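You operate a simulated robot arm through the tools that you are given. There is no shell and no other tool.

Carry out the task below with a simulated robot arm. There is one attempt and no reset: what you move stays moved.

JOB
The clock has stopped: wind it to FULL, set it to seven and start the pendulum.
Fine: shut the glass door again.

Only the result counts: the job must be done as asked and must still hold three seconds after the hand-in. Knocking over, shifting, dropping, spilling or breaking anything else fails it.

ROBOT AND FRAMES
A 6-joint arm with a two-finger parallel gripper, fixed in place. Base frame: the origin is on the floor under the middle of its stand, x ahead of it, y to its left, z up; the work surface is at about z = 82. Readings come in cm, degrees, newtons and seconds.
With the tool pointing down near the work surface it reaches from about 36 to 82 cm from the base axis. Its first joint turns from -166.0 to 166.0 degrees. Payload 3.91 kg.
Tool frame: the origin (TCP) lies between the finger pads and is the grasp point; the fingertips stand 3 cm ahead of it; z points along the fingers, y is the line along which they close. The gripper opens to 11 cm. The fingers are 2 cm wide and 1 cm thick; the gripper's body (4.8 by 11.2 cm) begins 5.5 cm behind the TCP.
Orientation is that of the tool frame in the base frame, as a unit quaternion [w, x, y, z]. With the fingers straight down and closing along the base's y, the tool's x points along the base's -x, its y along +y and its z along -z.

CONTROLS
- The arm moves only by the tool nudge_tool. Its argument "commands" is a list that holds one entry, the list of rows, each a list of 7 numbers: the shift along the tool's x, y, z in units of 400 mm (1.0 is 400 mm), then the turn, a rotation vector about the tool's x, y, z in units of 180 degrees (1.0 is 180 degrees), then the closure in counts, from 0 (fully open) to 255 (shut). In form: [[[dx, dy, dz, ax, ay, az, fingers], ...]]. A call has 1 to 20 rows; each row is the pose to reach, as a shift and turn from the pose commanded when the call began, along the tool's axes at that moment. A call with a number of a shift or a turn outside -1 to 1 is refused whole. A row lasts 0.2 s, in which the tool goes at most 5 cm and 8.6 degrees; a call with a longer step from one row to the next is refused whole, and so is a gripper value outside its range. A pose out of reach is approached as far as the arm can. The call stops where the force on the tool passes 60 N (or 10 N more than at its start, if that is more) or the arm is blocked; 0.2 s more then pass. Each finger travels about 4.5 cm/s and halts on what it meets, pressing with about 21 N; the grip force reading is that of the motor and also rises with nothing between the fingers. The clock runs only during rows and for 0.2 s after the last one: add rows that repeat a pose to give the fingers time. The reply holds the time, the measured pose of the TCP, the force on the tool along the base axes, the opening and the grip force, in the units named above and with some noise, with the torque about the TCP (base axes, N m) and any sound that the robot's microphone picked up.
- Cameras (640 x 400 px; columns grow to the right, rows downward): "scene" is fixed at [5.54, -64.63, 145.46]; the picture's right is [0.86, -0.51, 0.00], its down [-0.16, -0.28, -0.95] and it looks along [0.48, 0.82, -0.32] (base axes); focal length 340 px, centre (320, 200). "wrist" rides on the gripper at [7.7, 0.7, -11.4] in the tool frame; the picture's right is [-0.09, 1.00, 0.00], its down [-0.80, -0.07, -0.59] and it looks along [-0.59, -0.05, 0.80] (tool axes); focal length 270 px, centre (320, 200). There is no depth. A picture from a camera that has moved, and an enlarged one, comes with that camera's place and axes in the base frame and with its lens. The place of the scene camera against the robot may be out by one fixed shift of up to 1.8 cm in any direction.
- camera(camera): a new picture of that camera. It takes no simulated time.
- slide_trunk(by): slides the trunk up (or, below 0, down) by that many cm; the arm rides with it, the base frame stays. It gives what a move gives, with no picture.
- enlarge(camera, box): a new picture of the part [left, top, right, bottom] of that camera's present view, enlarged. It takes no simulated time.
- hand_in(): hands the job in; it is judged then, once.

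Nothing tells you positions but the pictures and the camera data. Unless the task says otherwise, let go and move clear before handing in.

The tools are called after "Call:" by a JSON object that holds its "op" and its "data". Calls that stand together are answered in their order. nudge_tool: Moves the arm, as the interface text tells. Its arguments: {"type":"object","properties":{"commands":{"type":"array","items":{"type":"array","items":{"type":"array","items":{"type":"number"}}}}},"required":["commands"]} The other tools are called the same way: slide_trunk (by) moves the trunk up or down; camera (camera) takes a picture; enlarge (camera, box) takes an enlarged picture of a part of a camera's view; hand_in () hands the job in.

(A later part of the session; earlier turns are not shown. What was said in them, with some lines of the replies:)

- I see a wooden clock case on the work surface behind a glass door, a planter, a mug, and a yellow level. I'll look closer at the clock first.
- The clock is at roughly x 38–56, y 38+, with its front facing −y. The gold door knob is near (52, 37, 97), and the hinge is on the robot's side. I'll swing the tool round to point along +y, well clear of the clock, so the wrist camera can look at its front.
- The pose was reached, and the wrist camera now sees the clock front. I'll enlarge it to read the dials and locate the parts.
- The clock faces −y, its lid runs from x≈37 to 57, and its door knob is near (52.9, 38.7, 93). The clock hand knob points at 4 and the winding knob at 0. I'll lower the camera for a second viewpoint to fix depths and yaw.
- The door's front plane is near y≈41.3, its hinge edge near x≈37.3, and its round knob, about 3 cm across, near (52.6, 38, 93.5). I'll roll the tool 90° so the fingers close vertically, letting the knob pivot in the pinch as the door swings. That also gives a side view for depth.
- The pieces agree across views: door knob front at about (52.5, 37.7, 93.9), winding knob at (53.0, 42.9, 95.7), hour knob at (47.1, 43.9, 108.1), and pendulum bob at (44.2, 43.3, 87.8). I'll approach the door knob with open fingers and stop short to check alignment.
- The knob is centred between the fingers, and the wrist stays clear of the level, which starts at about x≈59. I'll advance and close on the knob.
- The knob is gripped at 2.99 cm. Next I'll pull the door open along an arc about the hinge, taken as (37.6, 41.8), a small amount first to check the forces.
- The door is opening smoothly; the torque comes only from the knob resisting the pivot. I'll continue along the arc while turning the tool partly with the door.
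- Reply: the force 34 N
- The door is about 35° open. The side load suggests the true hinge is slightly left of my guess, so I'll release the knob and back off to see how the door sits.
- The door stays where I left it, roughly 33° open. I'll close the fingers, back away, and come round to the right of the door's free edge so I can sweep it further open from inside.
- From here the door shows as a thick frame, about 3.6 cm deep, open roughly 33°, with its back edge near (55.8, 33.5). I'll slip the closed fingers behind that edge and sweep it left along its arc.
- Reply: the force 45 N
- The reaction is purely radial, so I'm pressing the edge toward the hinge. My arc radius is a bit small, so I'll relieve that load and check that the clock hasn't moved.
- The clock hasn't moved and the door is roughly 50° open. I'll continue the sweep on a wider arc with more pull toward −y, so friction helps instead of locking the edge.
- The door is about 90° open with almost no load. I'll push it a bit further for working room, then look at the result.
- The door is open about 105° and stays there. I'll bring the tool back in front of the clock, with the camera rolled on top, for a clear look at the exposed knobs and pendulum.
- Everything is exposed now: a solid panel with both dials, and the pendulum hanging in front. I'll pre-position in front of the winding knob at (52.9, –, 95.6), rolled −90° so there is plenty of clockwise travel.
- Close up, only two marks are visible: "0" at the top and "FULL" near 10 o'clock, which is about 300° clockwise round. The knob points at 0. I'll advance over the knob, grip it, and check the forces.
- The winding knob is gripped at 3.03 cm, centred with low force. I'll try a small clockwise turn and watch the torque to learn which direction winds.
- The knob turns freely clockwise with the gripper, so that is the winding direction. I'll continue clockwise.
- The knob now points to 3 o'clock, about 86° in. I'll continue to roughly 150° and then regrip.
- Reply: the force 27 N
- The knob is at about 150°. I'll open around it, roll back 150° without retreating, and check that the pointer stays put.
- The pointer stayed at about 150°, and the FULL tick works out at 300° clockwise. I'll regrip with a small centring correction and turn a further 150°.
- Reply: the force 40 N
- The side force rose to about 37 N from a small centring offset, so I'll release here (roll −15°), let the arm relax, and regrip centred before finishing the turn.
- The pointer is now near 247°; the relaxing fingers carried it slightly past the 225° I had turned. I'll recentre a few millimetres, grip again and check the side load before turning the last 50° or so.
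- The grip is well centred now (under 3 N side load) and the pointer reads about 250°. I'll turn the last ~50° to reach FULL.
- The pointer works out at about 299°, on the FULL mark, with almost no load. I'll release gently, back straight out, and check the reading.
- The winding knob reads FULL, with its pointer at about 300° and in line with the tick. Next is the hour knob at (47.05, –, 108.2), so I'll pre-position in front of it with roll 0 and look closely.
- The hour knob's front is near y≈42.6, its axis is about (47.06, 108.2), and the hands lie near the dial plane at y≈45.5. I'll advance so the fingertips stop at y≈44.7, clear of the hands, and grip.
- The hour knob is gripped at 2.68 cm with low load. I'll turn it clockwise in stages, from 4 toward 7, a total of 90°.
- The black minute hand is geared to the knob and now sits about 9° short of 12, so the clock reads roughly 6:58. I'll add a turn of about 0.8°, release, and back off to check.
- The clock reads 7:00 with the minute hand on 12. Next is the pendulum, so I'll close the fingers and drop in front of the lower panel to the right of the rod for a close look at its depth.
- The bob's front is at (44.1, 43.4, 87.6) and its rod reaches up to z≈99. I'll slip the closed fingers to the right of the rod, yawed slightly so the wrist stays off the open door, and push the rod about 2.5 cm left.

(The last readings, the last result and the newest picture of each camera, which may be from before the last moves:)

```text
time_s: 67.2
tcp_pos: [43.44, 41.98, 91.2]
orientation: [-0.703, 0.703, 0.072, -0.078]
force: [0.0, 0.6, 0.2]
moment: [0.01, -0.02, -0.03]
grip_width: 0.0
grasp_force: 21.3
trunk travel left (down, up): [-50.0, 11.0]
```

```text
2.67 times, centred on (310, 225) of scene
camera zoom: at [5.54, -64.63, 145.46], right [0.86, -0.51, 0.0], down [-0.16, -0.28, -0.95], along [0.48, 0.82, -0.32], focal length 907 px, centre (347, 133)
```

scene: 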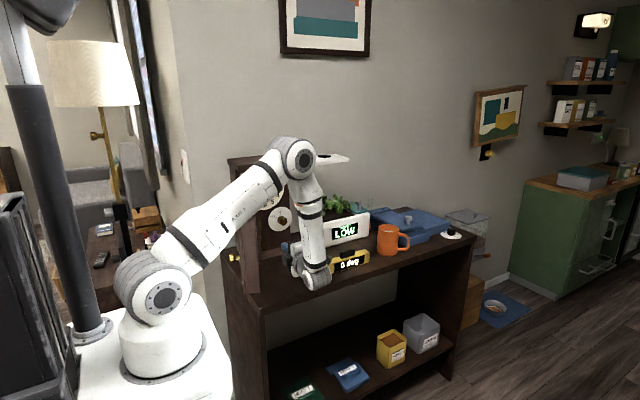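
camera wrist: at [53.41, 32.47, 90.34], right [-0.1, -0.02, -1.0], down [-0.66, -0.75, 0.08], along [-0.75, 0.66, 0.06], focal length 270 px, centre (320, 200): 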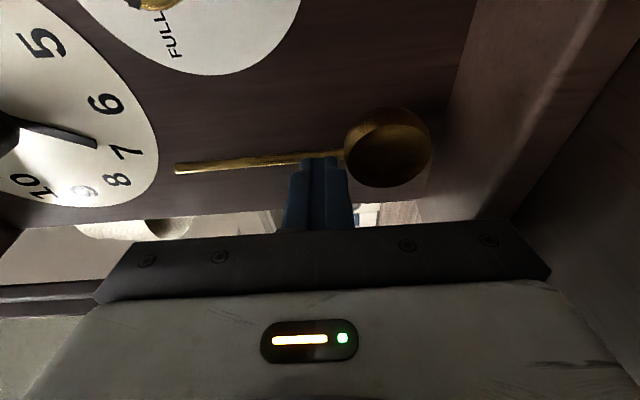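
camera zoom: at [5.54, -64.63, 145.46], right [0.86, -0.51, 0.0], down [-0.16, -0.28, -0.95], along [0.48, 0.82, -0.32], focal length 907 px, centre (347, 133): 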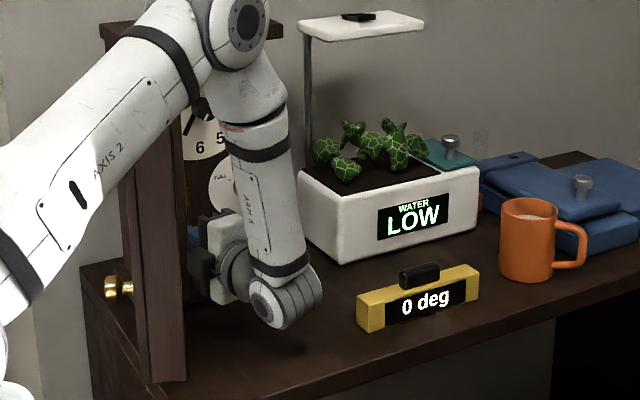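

The bob hasn't moved and the force is zero, so the fingers passed the rod without engaging it. I'll back out, come down to bob height (z≈88.8) on its right side, and push the bob itself.

Call:
{"op": "nudge_tool", "data": {"commands": [[[0, 0, -0.06, 0, 0, 0, 255], [0.03, 0, -0.12, 0, 0, 0, 255], [0.1, 0.02, -0.12, 0, 0, 0, 255], [0.1355, 0.05, -0.12, 0, 0, 0, 255], [0.1355, 0.06, -0.1, 0, 0, 0, 255], [0.1355, 0.06, -0.06, 0, 0, 0, 255], [0.1355, 0.06, -0.031, 0, 0, 0, 255], [0.1355, 0.06, -0.031, 0, 0, 0, 255]]]}}

Call:
{"op": "camera", "data": {"camera": "wrist"}}

Call:
{"op": "enlarge", "data": {"camera": "scene", "box": [220, 150, 400, 300]}}

```text
time_s: 69.0
tcp_pos: [49.02, 42.0, 88.68]
orientation: [0.704, -0.703, -0.071, 0.077]
force: [0.0, 0.0, -0.2]
moment: [0.0, 0.0, 0.03]
grip_width: 0.0
grasp_force: 21.2
trunk travel left (down, up): [-50.0, 11.0]
```

```text
taken
camera wrist: at [58.99, 32.42, 87.88], right [-0.1, -0.02, -1.0], down [-0.66, -0.75, 0.08], along [-0.75, 0.66, 0.06], focal length 270 px, centre (320, 200)
```

wrist: 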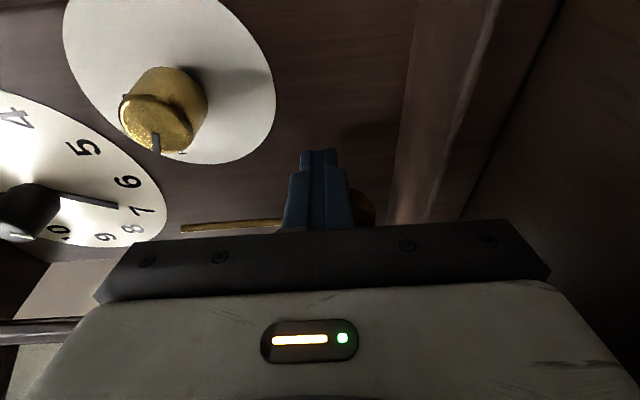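

```text
2.67 times, centred on (310, 225) of scene
camera zoom: at [5.54, -64.63, 145.46], right [0.86, -0.51, 0.0], down [-0.16, -0.28, -0.95], along [0.48, 0.82, -0.32], focal length 907 px, centre (347, 133)
```

zoom: 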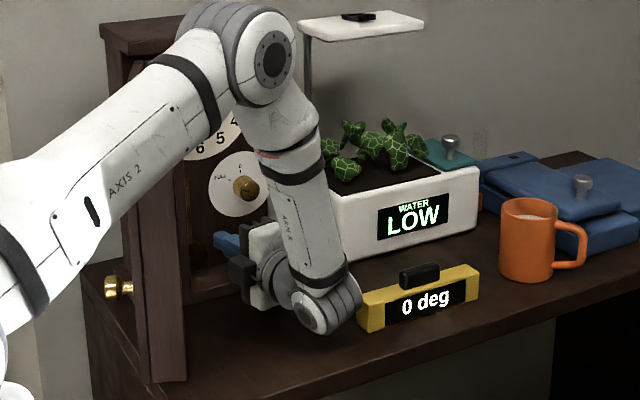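

Call:
{"op": "nudge_tool", "data": {"commands": [[[-0.0372, 0, 0.0079, 0, 0, 0, 255], [-0.0616, 0, 0.0131, 0, 0, 0, 255], [-0.0861, 0, 0.0183, 0, 0, 0, 255], [-0.1032, 0, 0.0219, 0, 0, 0, 255], [-0.1179, 0, 0.0251, 0, 0, 0, 255], [-0.1179, 0, 0.0251, 0, 0, 0, 255]]]}}

Call:
{"op": "camera", "data": {"camera": "wrist"}}

Call:
{"op": "enlarge", "data": {"camera": "scene", "box": [220, 150, 400, 300]}}

```text
time_s: 70.4
tcp_pos: [44.76, 41.84, 88.69]
orientation: [0.705, -0.702, -0.068, 0.074]
force: [39.7, -2.4, 3.4]
moment: [-0.16, -0.1, -1.03]
grip_width: 0.0
grasp_force: 20.7
trunk travel left (down, up): [-50.0, 11.0]
```

```text
taken
camera wrist: at [54.7, 32.29, 87.89], right [-0.1, -0.01, -1.0], down [-0.66, -0.74, 0.07], along [-0.74, 0.67, 0.06], focal length 270 px, centre (320, 200)
```

wrist: 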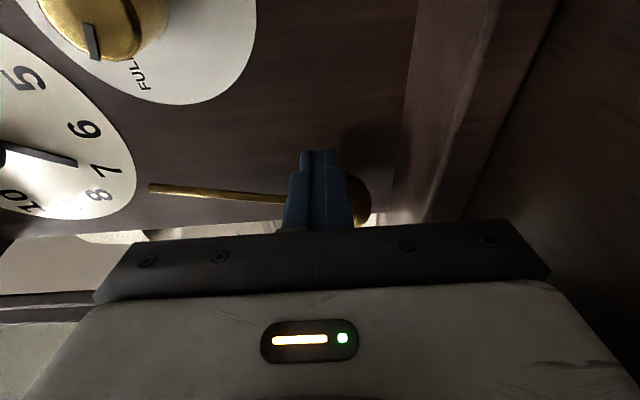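

```text
2.67 times, centred on (310, 225) of scene
camera zoom: at [5.54, -64.63, 145.46], right [0.86, -0.51, 0.0], down [-0.16, -0.28, -0.95], along [0.48, 0.82, -0.32], focal length 907 px, centre (347, 133)
```

zoom: 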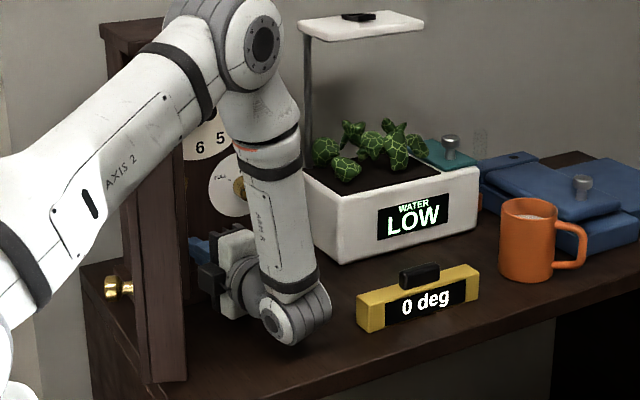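

The bob is now pushed to the end of its swing, about 14°, with some load against the stop. I'll ease that load first and then whip the fingers straight back so the bob swings free.

Call:
{"op": "nudge_tool", "data": {"commands": [[[0.011, 0, -0.0025, 0, 0, 0, 255], [0.0125, 0, -0.125, 0, 0, 0, 255], [0.0125, 0, -0.24, 0, 0, 0, 255], [0.0125, 0, -0.25, 0, 0, 0, 255]]]}}

Call:
{"op": "camera", "data": {"camera": "wrist"}}

Call:
{"op": "enlarge", "data": {"camera": "scene", "box": [215, 140, 315, 275]}}

```text
time_s: 71.4
tcp_pos: [46.58, 32.28, 88.57]
orientation: [0.704, -0.702, -0.07, 0.079]
force: [0.4, 0.0, -0.1]
moment: [-0.01, 0.0, -0.02]
grip_width: 0.0
grasp_force: 21.0
trunk travel left (down, up): [-50.0, 11.0]
```

```text
taken
camera wrist: at [56.72, 22.74, 87.81], right [-0.1, -0.02, -1.0], down [-0.66, -0.75, 0.08], along [-0.75, 0.66, 0.06], focal length 270 px, centre (320, 200)
```

wrist: 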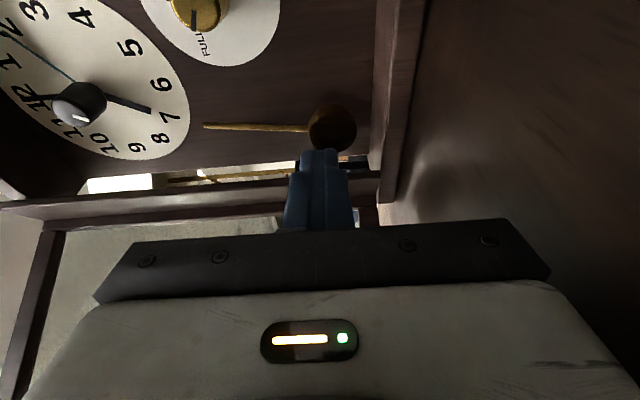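

```text
2.96 times, centred on (265, 208) of scene
camera zoom: at [5.54, -64.63, 145.46], right [0.86, -0.51, 0.0], down [-0.16, -0.28, -0.95], along [0.48, 0.82, -0.32], focal length 1008 px, centre (483, 178)
```

zoom: 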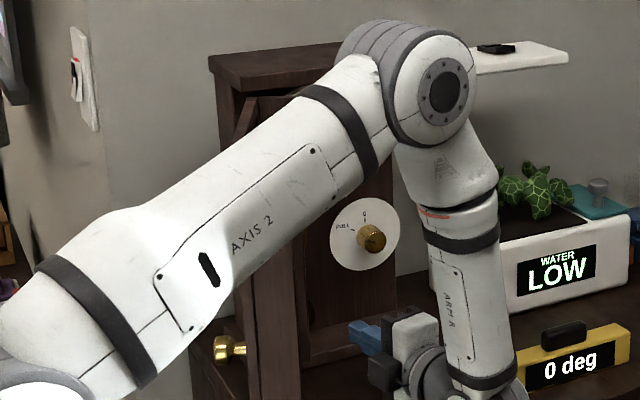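

The clock appears to have started: the thin teal second hand has moved off 12. I'll zoom in and watch over time.

Call:
{"op": "enlarge", "data": {"camera": "wrist", "box": [0, 0, 380, 190]}}

Call:
{"op": "nudge_tool", "data": {"commands": [[[0.02, -0.05, -0.05, 0, 0, 0, 255]]]}}

Call:
{"op": "enlarge", "data": {"camera": "wrist", "box": [0, 0, 380, 190]}}

```text
1.68 times, centred on (190, 95) of wrist
camera zoom: at [56.72, 22.74, 87.81], right [-0.1, -0.02, -1.0], down [-0.66, -0.75, 0.08], along [-0.75, 0.66, 0.06], focal length 455 px, centre (539, 377)
```

zoom: 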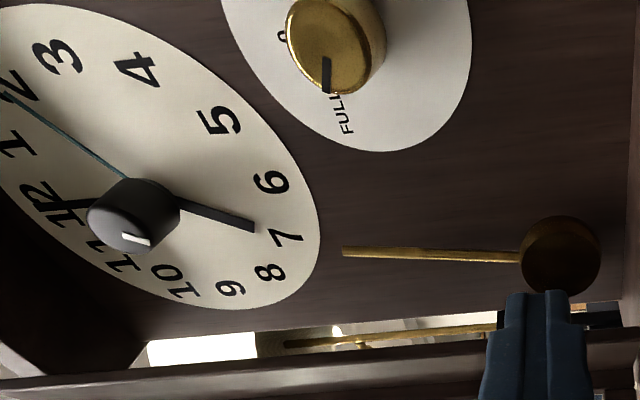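

```text
time_s: 71.8
tcp_pos: [47.97, 30.52, 90.57]
orientation: [0.704, -0.703, -0.07, 0.078]
force: [-0.7, -0.1, -0.2]
moment: [-0.01, 0.0, 0.02]
grip_width: 0.01
grasp_force: 21.0
trunk travel left (down, up): [-50.0, 11.0]
```

```text
1.68 times, centred on (190, 95) of wrist
camera zoom: at [57.99, 20.92, 89.83], right [-0.1, -0.02, -1.0], down [-0.66, -0.75, 0.08], along [-0.75, 0.66, 0.06], focal length 455 px, centre (539, 377)
```

zoom: 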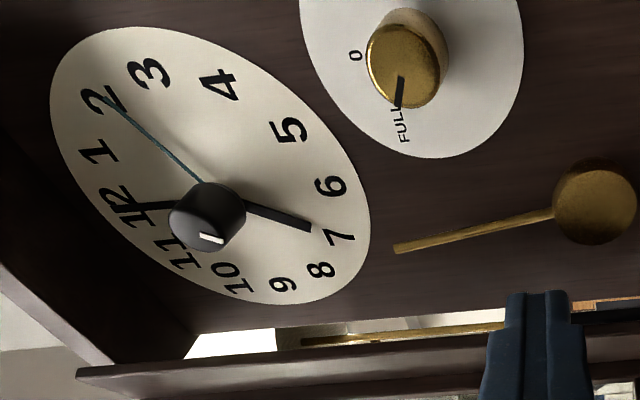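

The second hand is running and the pendulum is swinging. Now for the door: I'll take the closed fingers around the door's free edge to its outer side, at z≈103 above the door knob, ready to push it shut.

Call:
{"op": "nudge_tool", "data": {"commands": [[[-0.0223, -0.0483, -0.0725, 0, -0.0083, 0, 255], [-0.0625, -0.0983, -0.1533, 0, -0.02, 0, 255], [-0.1247, -0.1483, -0.2295, 0, -0.04, 0, 255], [-0.2, -0.2108, -0.2826, 0, -0.06, 0, 255], [-0.2875, -0.2608, -0.31, 0, -0.08, 0, 255], [-0.3846, -0.2983, -0.3097, 0, -0.1, 0, 255], [-0.4823, -0.3108, -0.2889, 0, -0.1, 0, 255], [-0.5563, -0.3108, -0.24, 0, -0.1, 0, 255], [-0.5466, -0.3108, -0.1705, 0, -0.1, 0, 255]]]}}

Call:
{"op": "camera", "data": {"camera": "wrist"}}

Call:
{"op": "camera", "data": {"camera": "scene"}}

Call:
{"op": "enlarge", "data": {"camera": "scene", "box": [215, 140, 315, 275]}}

```text
time_s: 73.8
tcp_pos: [27.96, 19.31, 103.33]
orientation: [-0.682, 0.683, 0.181, -0.187]
force: [-0.3, 0.1, 0.3]
moment: [-0.02, -0.01, 0.03]
grip_width: 0.01
grasp_force: 20.9
trunk travel left (down, up): [-50.0, 11.0]
```

```text
taken
camera wrist: at [40.56, 13.28, 102.48], right [-0.08, -0.04, -1.0], down [-0.39, -0.92, 0.07], along [-0.92, 0.4, 0.06], focal length 270 px, centre (320, 200)
```

wrist: 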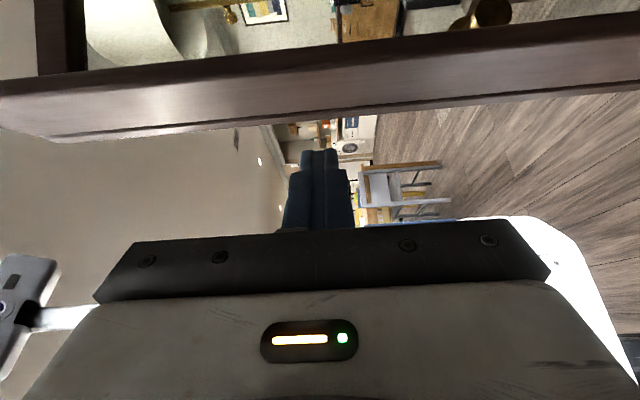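

```text
taken
```

scene: 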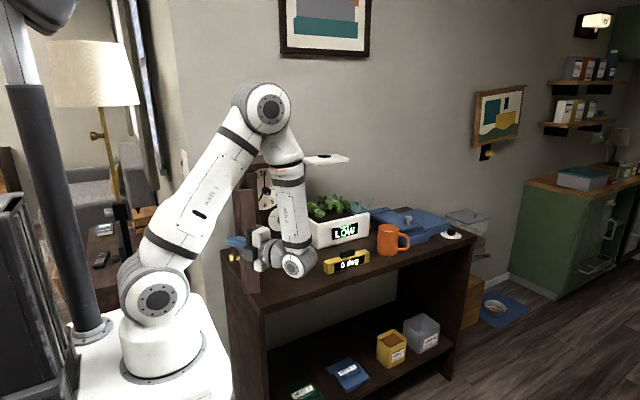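

```text
2.96 times, centred on (265, 208) of scene
camera zoom: at [5.54, -64.63, 145.46], right [0.86, -0.51, 0.0], down [-0.16, -0.28, -0.95], along [0.48, 0.82, -0.32], focal length 1008 px, centre (483, 178)
```

zoom: 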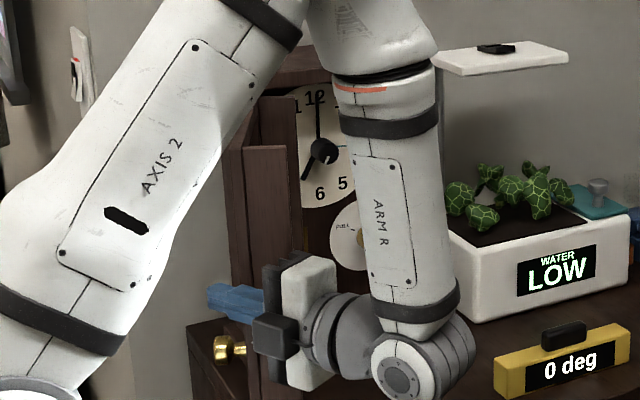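

The fingers are on the outer side of the door's free edge. I'll push it round toward closed along its arc, checking partway.

Call:
{"op": "nudge_tool", "data": {"commands": [[[0.0427, 0, -0.0046, 0, 0, 0, 255], [0.0853, 0, -0.0093, 0, 0, 0, 255], [0.1172, 0, -0.039, 0, 0, 0, 255], [0.1536, 0, -0.0659, 0, 0, 0, 255], [0.1914, 0, -0.0906, 0, 0, 0, 255], [0.2316, 0, -0.1109, 0, 0, 0, 255], [0.273, 0, -0.1291, 0, 0, 0, 255], [0.3148, 0, -0.1417, 0, 0, 0, 255], [0.3579, 0, -0.1521, 0, 0, 0, 255], [0.4035, 0, -0.1582, 0, 0, 0, 255]]]}}

Call:
{"op": "camera", "data": {"camera": "wrist"}}

Call:
{"op": "enlarge", "data": {"camera": "scene", "box": [200, 130, 380, 300]}}

```text
time_s: 76.0
tcp_pos: [45.38, 21.85, 103.1]
orientation: [0.685, -0.681, -0.179, 0.187]
force: [-0.2, 0.0, -0.3]
moment: [-0.02, 0.02, -0.03]
grip_width: 0.0
grasp_force: 20.2
trunk travel left (down, up): [-50.0, 11.0]
```

```text
taken
camera wrist: at [57.77, 15.86, 102.32], right [-0.09, -0.04, -1.0], down [-0.39, -0.92, 0.07], along [-0.91, 0.4, 0.06], focal length 270 px, centre (320, 200)
```

wrist: 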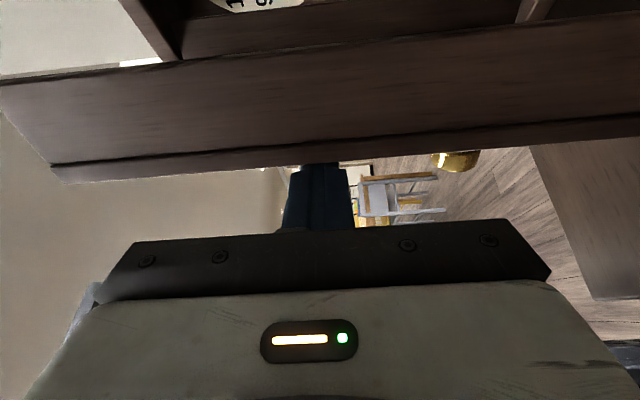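

```text
2.35 times, centred on (290, 215) of scene
camera zoom: at [5.54, -64.63, 145.46], right [0.86, -0.51, 0.0], down [-0.16, -0.28, -0.95], along [0.48, 0.82, -0.32], focal length 800 px, centre (391, 165)
```

zoom: 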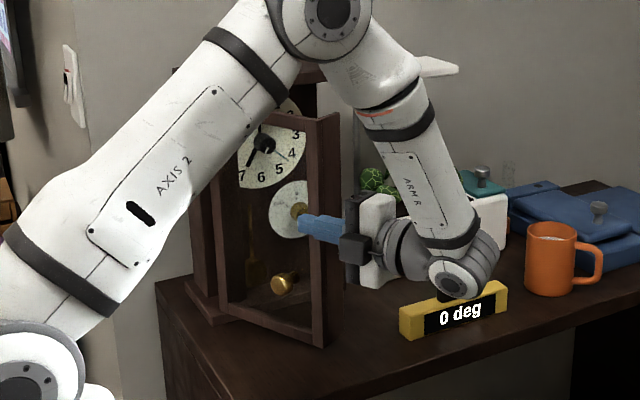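

The door is following well, at about 63°, with the level and planter untouched. I'll push it the rest of the way, slowing near closed.

Call:
{"op": "nudge_tool", "data": {"commands": [[[0.025, 0, 0.0072, 0, 0.0278, 0, 255], [0.0644, 0, 0.0105, 0, 0.0556, 0, 255], [0.1038, 0, 0.0137, 0, 0.0556, 0, 255], [0.1413, 0, 0.0238, 0, 0.0556, 0, 255], [0.1789, 0, 0.0338, 0, 0.0556, 0, 255], [0.2157, 0, 0.0501, 0, 0.0556, 0, 255], [0.2504, 0, 0.0676, 0, 0.0556, 0, 255], [0.283, 0, 0.0892, 0, 0.0556, 0, 255], [0.3148, 0, 0.1142, 0, 0.0556, 0, 255], [0.3443, 0, 0.1404, 0, 0.0556, 0, 255], [0.3683, 0, 0.167, 0, 0.0556, 0, 255], [0.3926, 0, 0.1991, 0, 0.0556, 0, 255], [0.4, 0, 0.21, 0, 0.0556, 0, 255]]]}}

Call:
{"op": "camera", "data": {"camera": "wrist"}}

Call:
{"op": "enlarge", "data": {"camera": "scene", "box": [200, 130, 380, 300]}}

```text
time_s: 78.8
tcp_pos: [54.7, 37.12, 103.07]
orientation: [-0.696, 0.696, 0.119, -0.126]
force: [-0.4, 0.3, -0.4]
moment: [0.03, 0.0, 0.0]
grip_width: 0.02
grasp_force: 21.1
trunk travel left (down, up): [-50.0, 11.0]
```

```text
taken
camera wrist: at [66.16, 29.02, 102.24], right [-0.09, -0.03, -1.0], down [-0.55, -0.83, 0.08], along [-0.83, 0.55, 0.06], focal length 270 px, centre (320, 200)
```

wrist: 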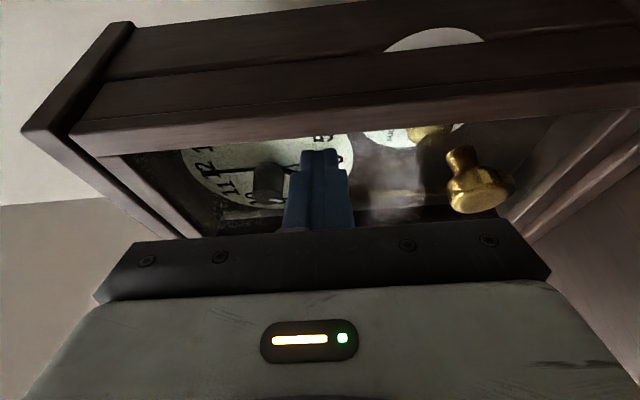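

```text
2.35 times, centred on (290, 215) of scene
camera zoom: at [5.54, -64.63, 145.46], right [0.86, -0.51, 0.0], down [-0.16, -0.28, -0.95], along [0.48, 0.82, -0.32], focal length 800 px, centre (391, 165)
```

zoom: 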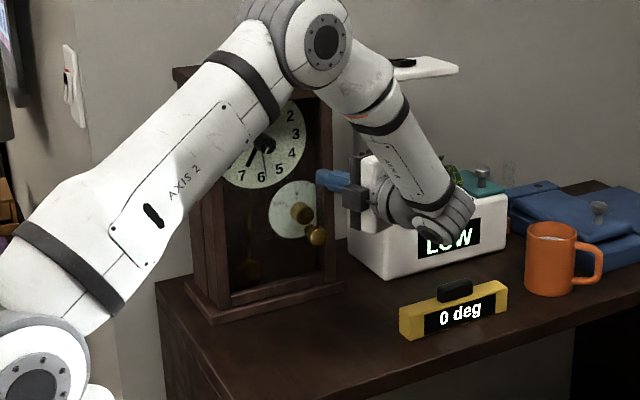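

The door is essentially shut. My fingers are over the glass, so I'll shift onto the wooden right stile and press gently to be sure it is fully closed.

Call:
{"op": "nudge_tool", "data": {"commands": [[[-0.0103, 0, -0.0282, 0, 0, 0, 255], [0.0415, 0, -0.047, 0, 0, 0, 255], [0.0517, 0, -0.0188, 0, 0, 0, 255], [0.0577, 0, -0.0024, 0, 0, 0, 255], [0.0611, 0, 0.0071, 0, 0, 0, 255], [0.0637, 0, 0.0141, 0, 0, 0, 255]]]}}

Call:
{"op": "camera", "data": {"camera": "wrist"}}

Call:
{"op": "enlarge", "data": {"camera": "scene", "box": [215, 140, 315, 275]}}

```text
time_s: 80.3
tcp_pos: [57.19, 37.6, 103.1]
orientation: [0.697, -0.696, -0.117, 0.126]
force: [-3.1, -30.4, 1.4]
moment: [0.02, -0.06, 0.21]
grip_width: 0.0
grasp_force: 21.0
trunk travel left (down, up): [-50.0, 11.0]
stopped in row 6: the force on the tool passed its limit at 62 N (the readings are from after the stop); the commanded pose is now the measured one
```

```text
taken
camera wrist: at [68.39, 29.5, 102.2], right [-0.1, -0.03, -0.99], down [-0.55, -0.83, 0.08], along [-0.83, 0.56, 0.06], focal length 270 px, centre (320, 200)
```

wrist: 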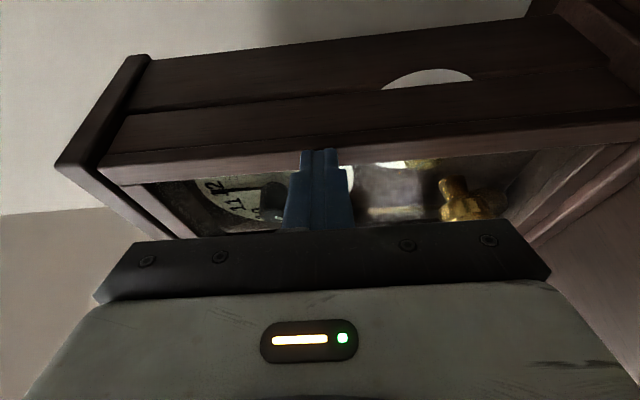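

```text
2.96 times, centred on (265, 208) of scene
camera zoom: at [5.54, -64.63, 145.46], right [0.86, -0.51, 0.0], down [-0.16, -0.28, -0.95], along [0.48, 0.82, -0.32], focal length 1008 px, centre (483, 178)
```

zoom: 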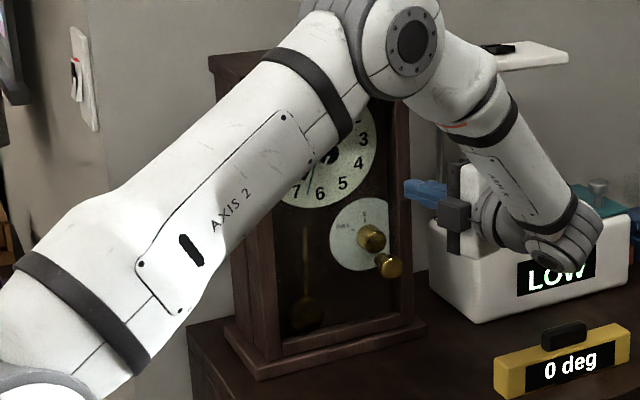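

The door is firmly closed and the clock sits exactly where it started. I'll back away from the case and check that the pendulum still swings.

Call:
{"op": "nudge_tool", "data": {"commands": [[[-0.005, 0, -0.06, 0, 0, 0, 255], [-0.02, 0, -0.15, 0, 0, 0, 255], [-0.05, -0.02, -0.24, 0, 0, 0, 255], [-0.08, -0.04, -0.33, 0, 0, 0, 255], [-0.1, -0.05, -0.4, 0, 0, 0, 255]]]}}

Call:
{"op": "camera", "data": {"camera": "wrist"}}

Call:
{"op": "enlarge", "data": {"camera": "scene", "box": [215, 140, 315, 275]}}

```text
time_s: 81.5
tcp_pos: [58.94, 21.67, 104.79]
orientation: [-0.696, 0.697, 0.118, -0.128]
force: [0.4, 0.2, 0.7]
moment: [0.02, 0.03, -0.01]
grip_width: 0.0
grasp_force: 21.0
trunk travel left (down, up): [-50.0, 11.0]
```

```text
taken
camera wrist: at [70.12, 13.68, 104.03], right [-0.1, -0.03, -0.99], down [-0.55, -0.83, 0.08], along [-0.83, 0.55, 0.06], focal length 270 px, centre (320, 200)
```

wrist: 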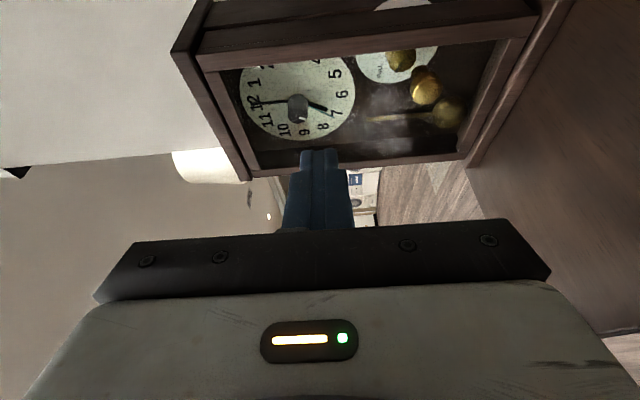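

```text
2.96 times, centred on (265, 208) of scene
camera zoom: at [5.54, -64.63, 145.46], right [0.86, -0.51, 0.0], down [-0.16, -0.28, -0.95], along [0.48, 0.82, -0.32], focal length 1008 px, centre (483, 178)
```

zoom: 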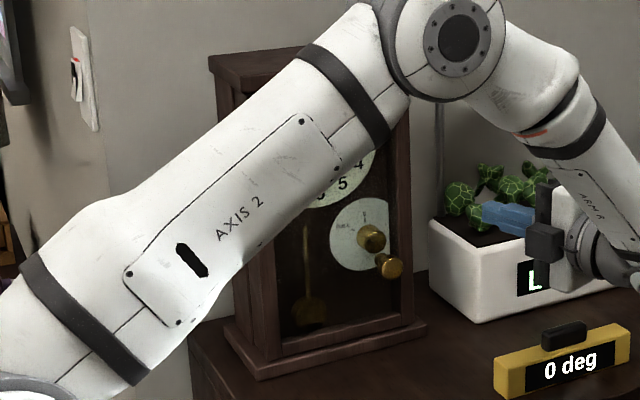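

Call:
{"op": "enlarge", "data": {"camera": "wrist", "box": [180, 0, 560, 190]}}

Call:
{"op": "nudge_tool", "data": {"commands": [[[0, 0, 0, 0, 0, 0, 255]]]}}

Call:
{"op": "enlarge", "data": {"camera": "wrist", "box": [180, 0, 560, 190]}}

```text
1.68 times, centred on (370, 95) of wrist
camera zoom: at [70.12, 13.68, 104.03], right [-0.1, -0.03, -0.99], down [-0.55, -0.83, 0.08], along [-0.83, 0.55, 0.06], focal length 455 px, centre (236, 377)
```

zoom: 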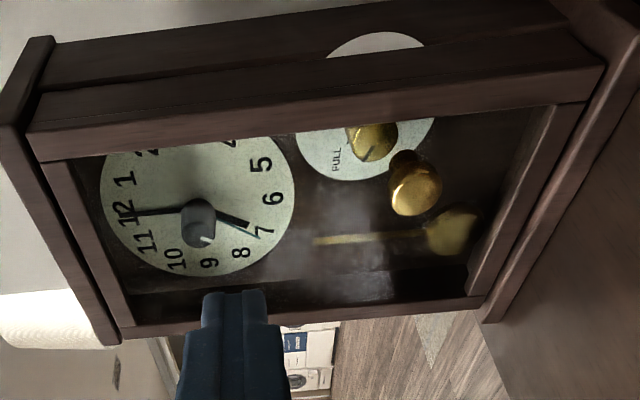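

```text
time_s: 81.9
tcp_pos: [58.86, 21.85, 104.91]
orientation: [0.697, -0.696, -0.118, 0.127]
force: [-1.0, 0.5, -0.1]
moment: [-0.02, -0.01, 0.01]
grip_width: 0.0
grasp_force: 21.1
trunk travel left (down, up): [-50.0, 11.0]
```

```text
1.68 times, centred on (370, 95) of wrist
camera zoom: at [70.13, 13.72, 104.02], right [-0.1, -0.03, -0.99], down [-0.55, -0.83, 0.08], along [-0.83, 0.55, 0.06], focal length 455 px, centre (236, 377)
```

zoom: 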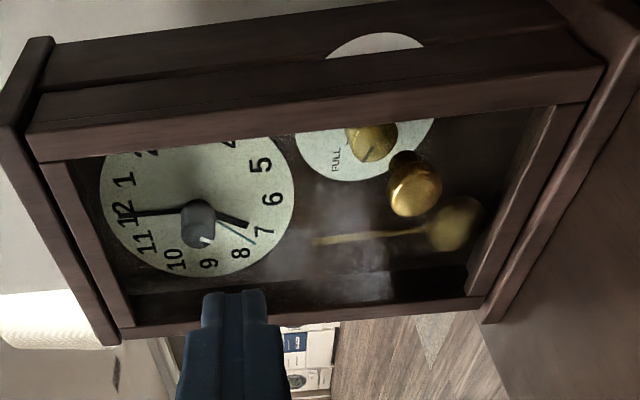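

The second hand is advancing, the pendulum is swinging behind the closed glass, the hands read 7:00, and the winding pointer is on FULL. The level, planter and mug are undisturbed and the arm is clear, so I'm handing in.

Call:
{"op": "hand_in", "data": {}}

```text
The job is handed in.
```

The clock is wound to FULL, set to seven and running, and the glass door is shut again. I've handed the job in, but no pass or fail result came back.

- **Winding:** I turned the winding knob clockwise from 0 to the FULL mark. Its pointer is in line with the tick.
- **Time:** The hour hand is on 7 and the minute hand on 12.
- **Pendulum:** A first push missed the bob. A second push set it swinging. It was still swinging and the second hand was advancing in my last pictures, about 11 seconds later.
- **Door:** My last push on the wooden frame went a little hard and the arm stopped itself at 62 N. The clock had not moved in the pictures afterwards.

The level, planter and mug were where they started when I last looked. The arm was clear of the clock when I handed in.
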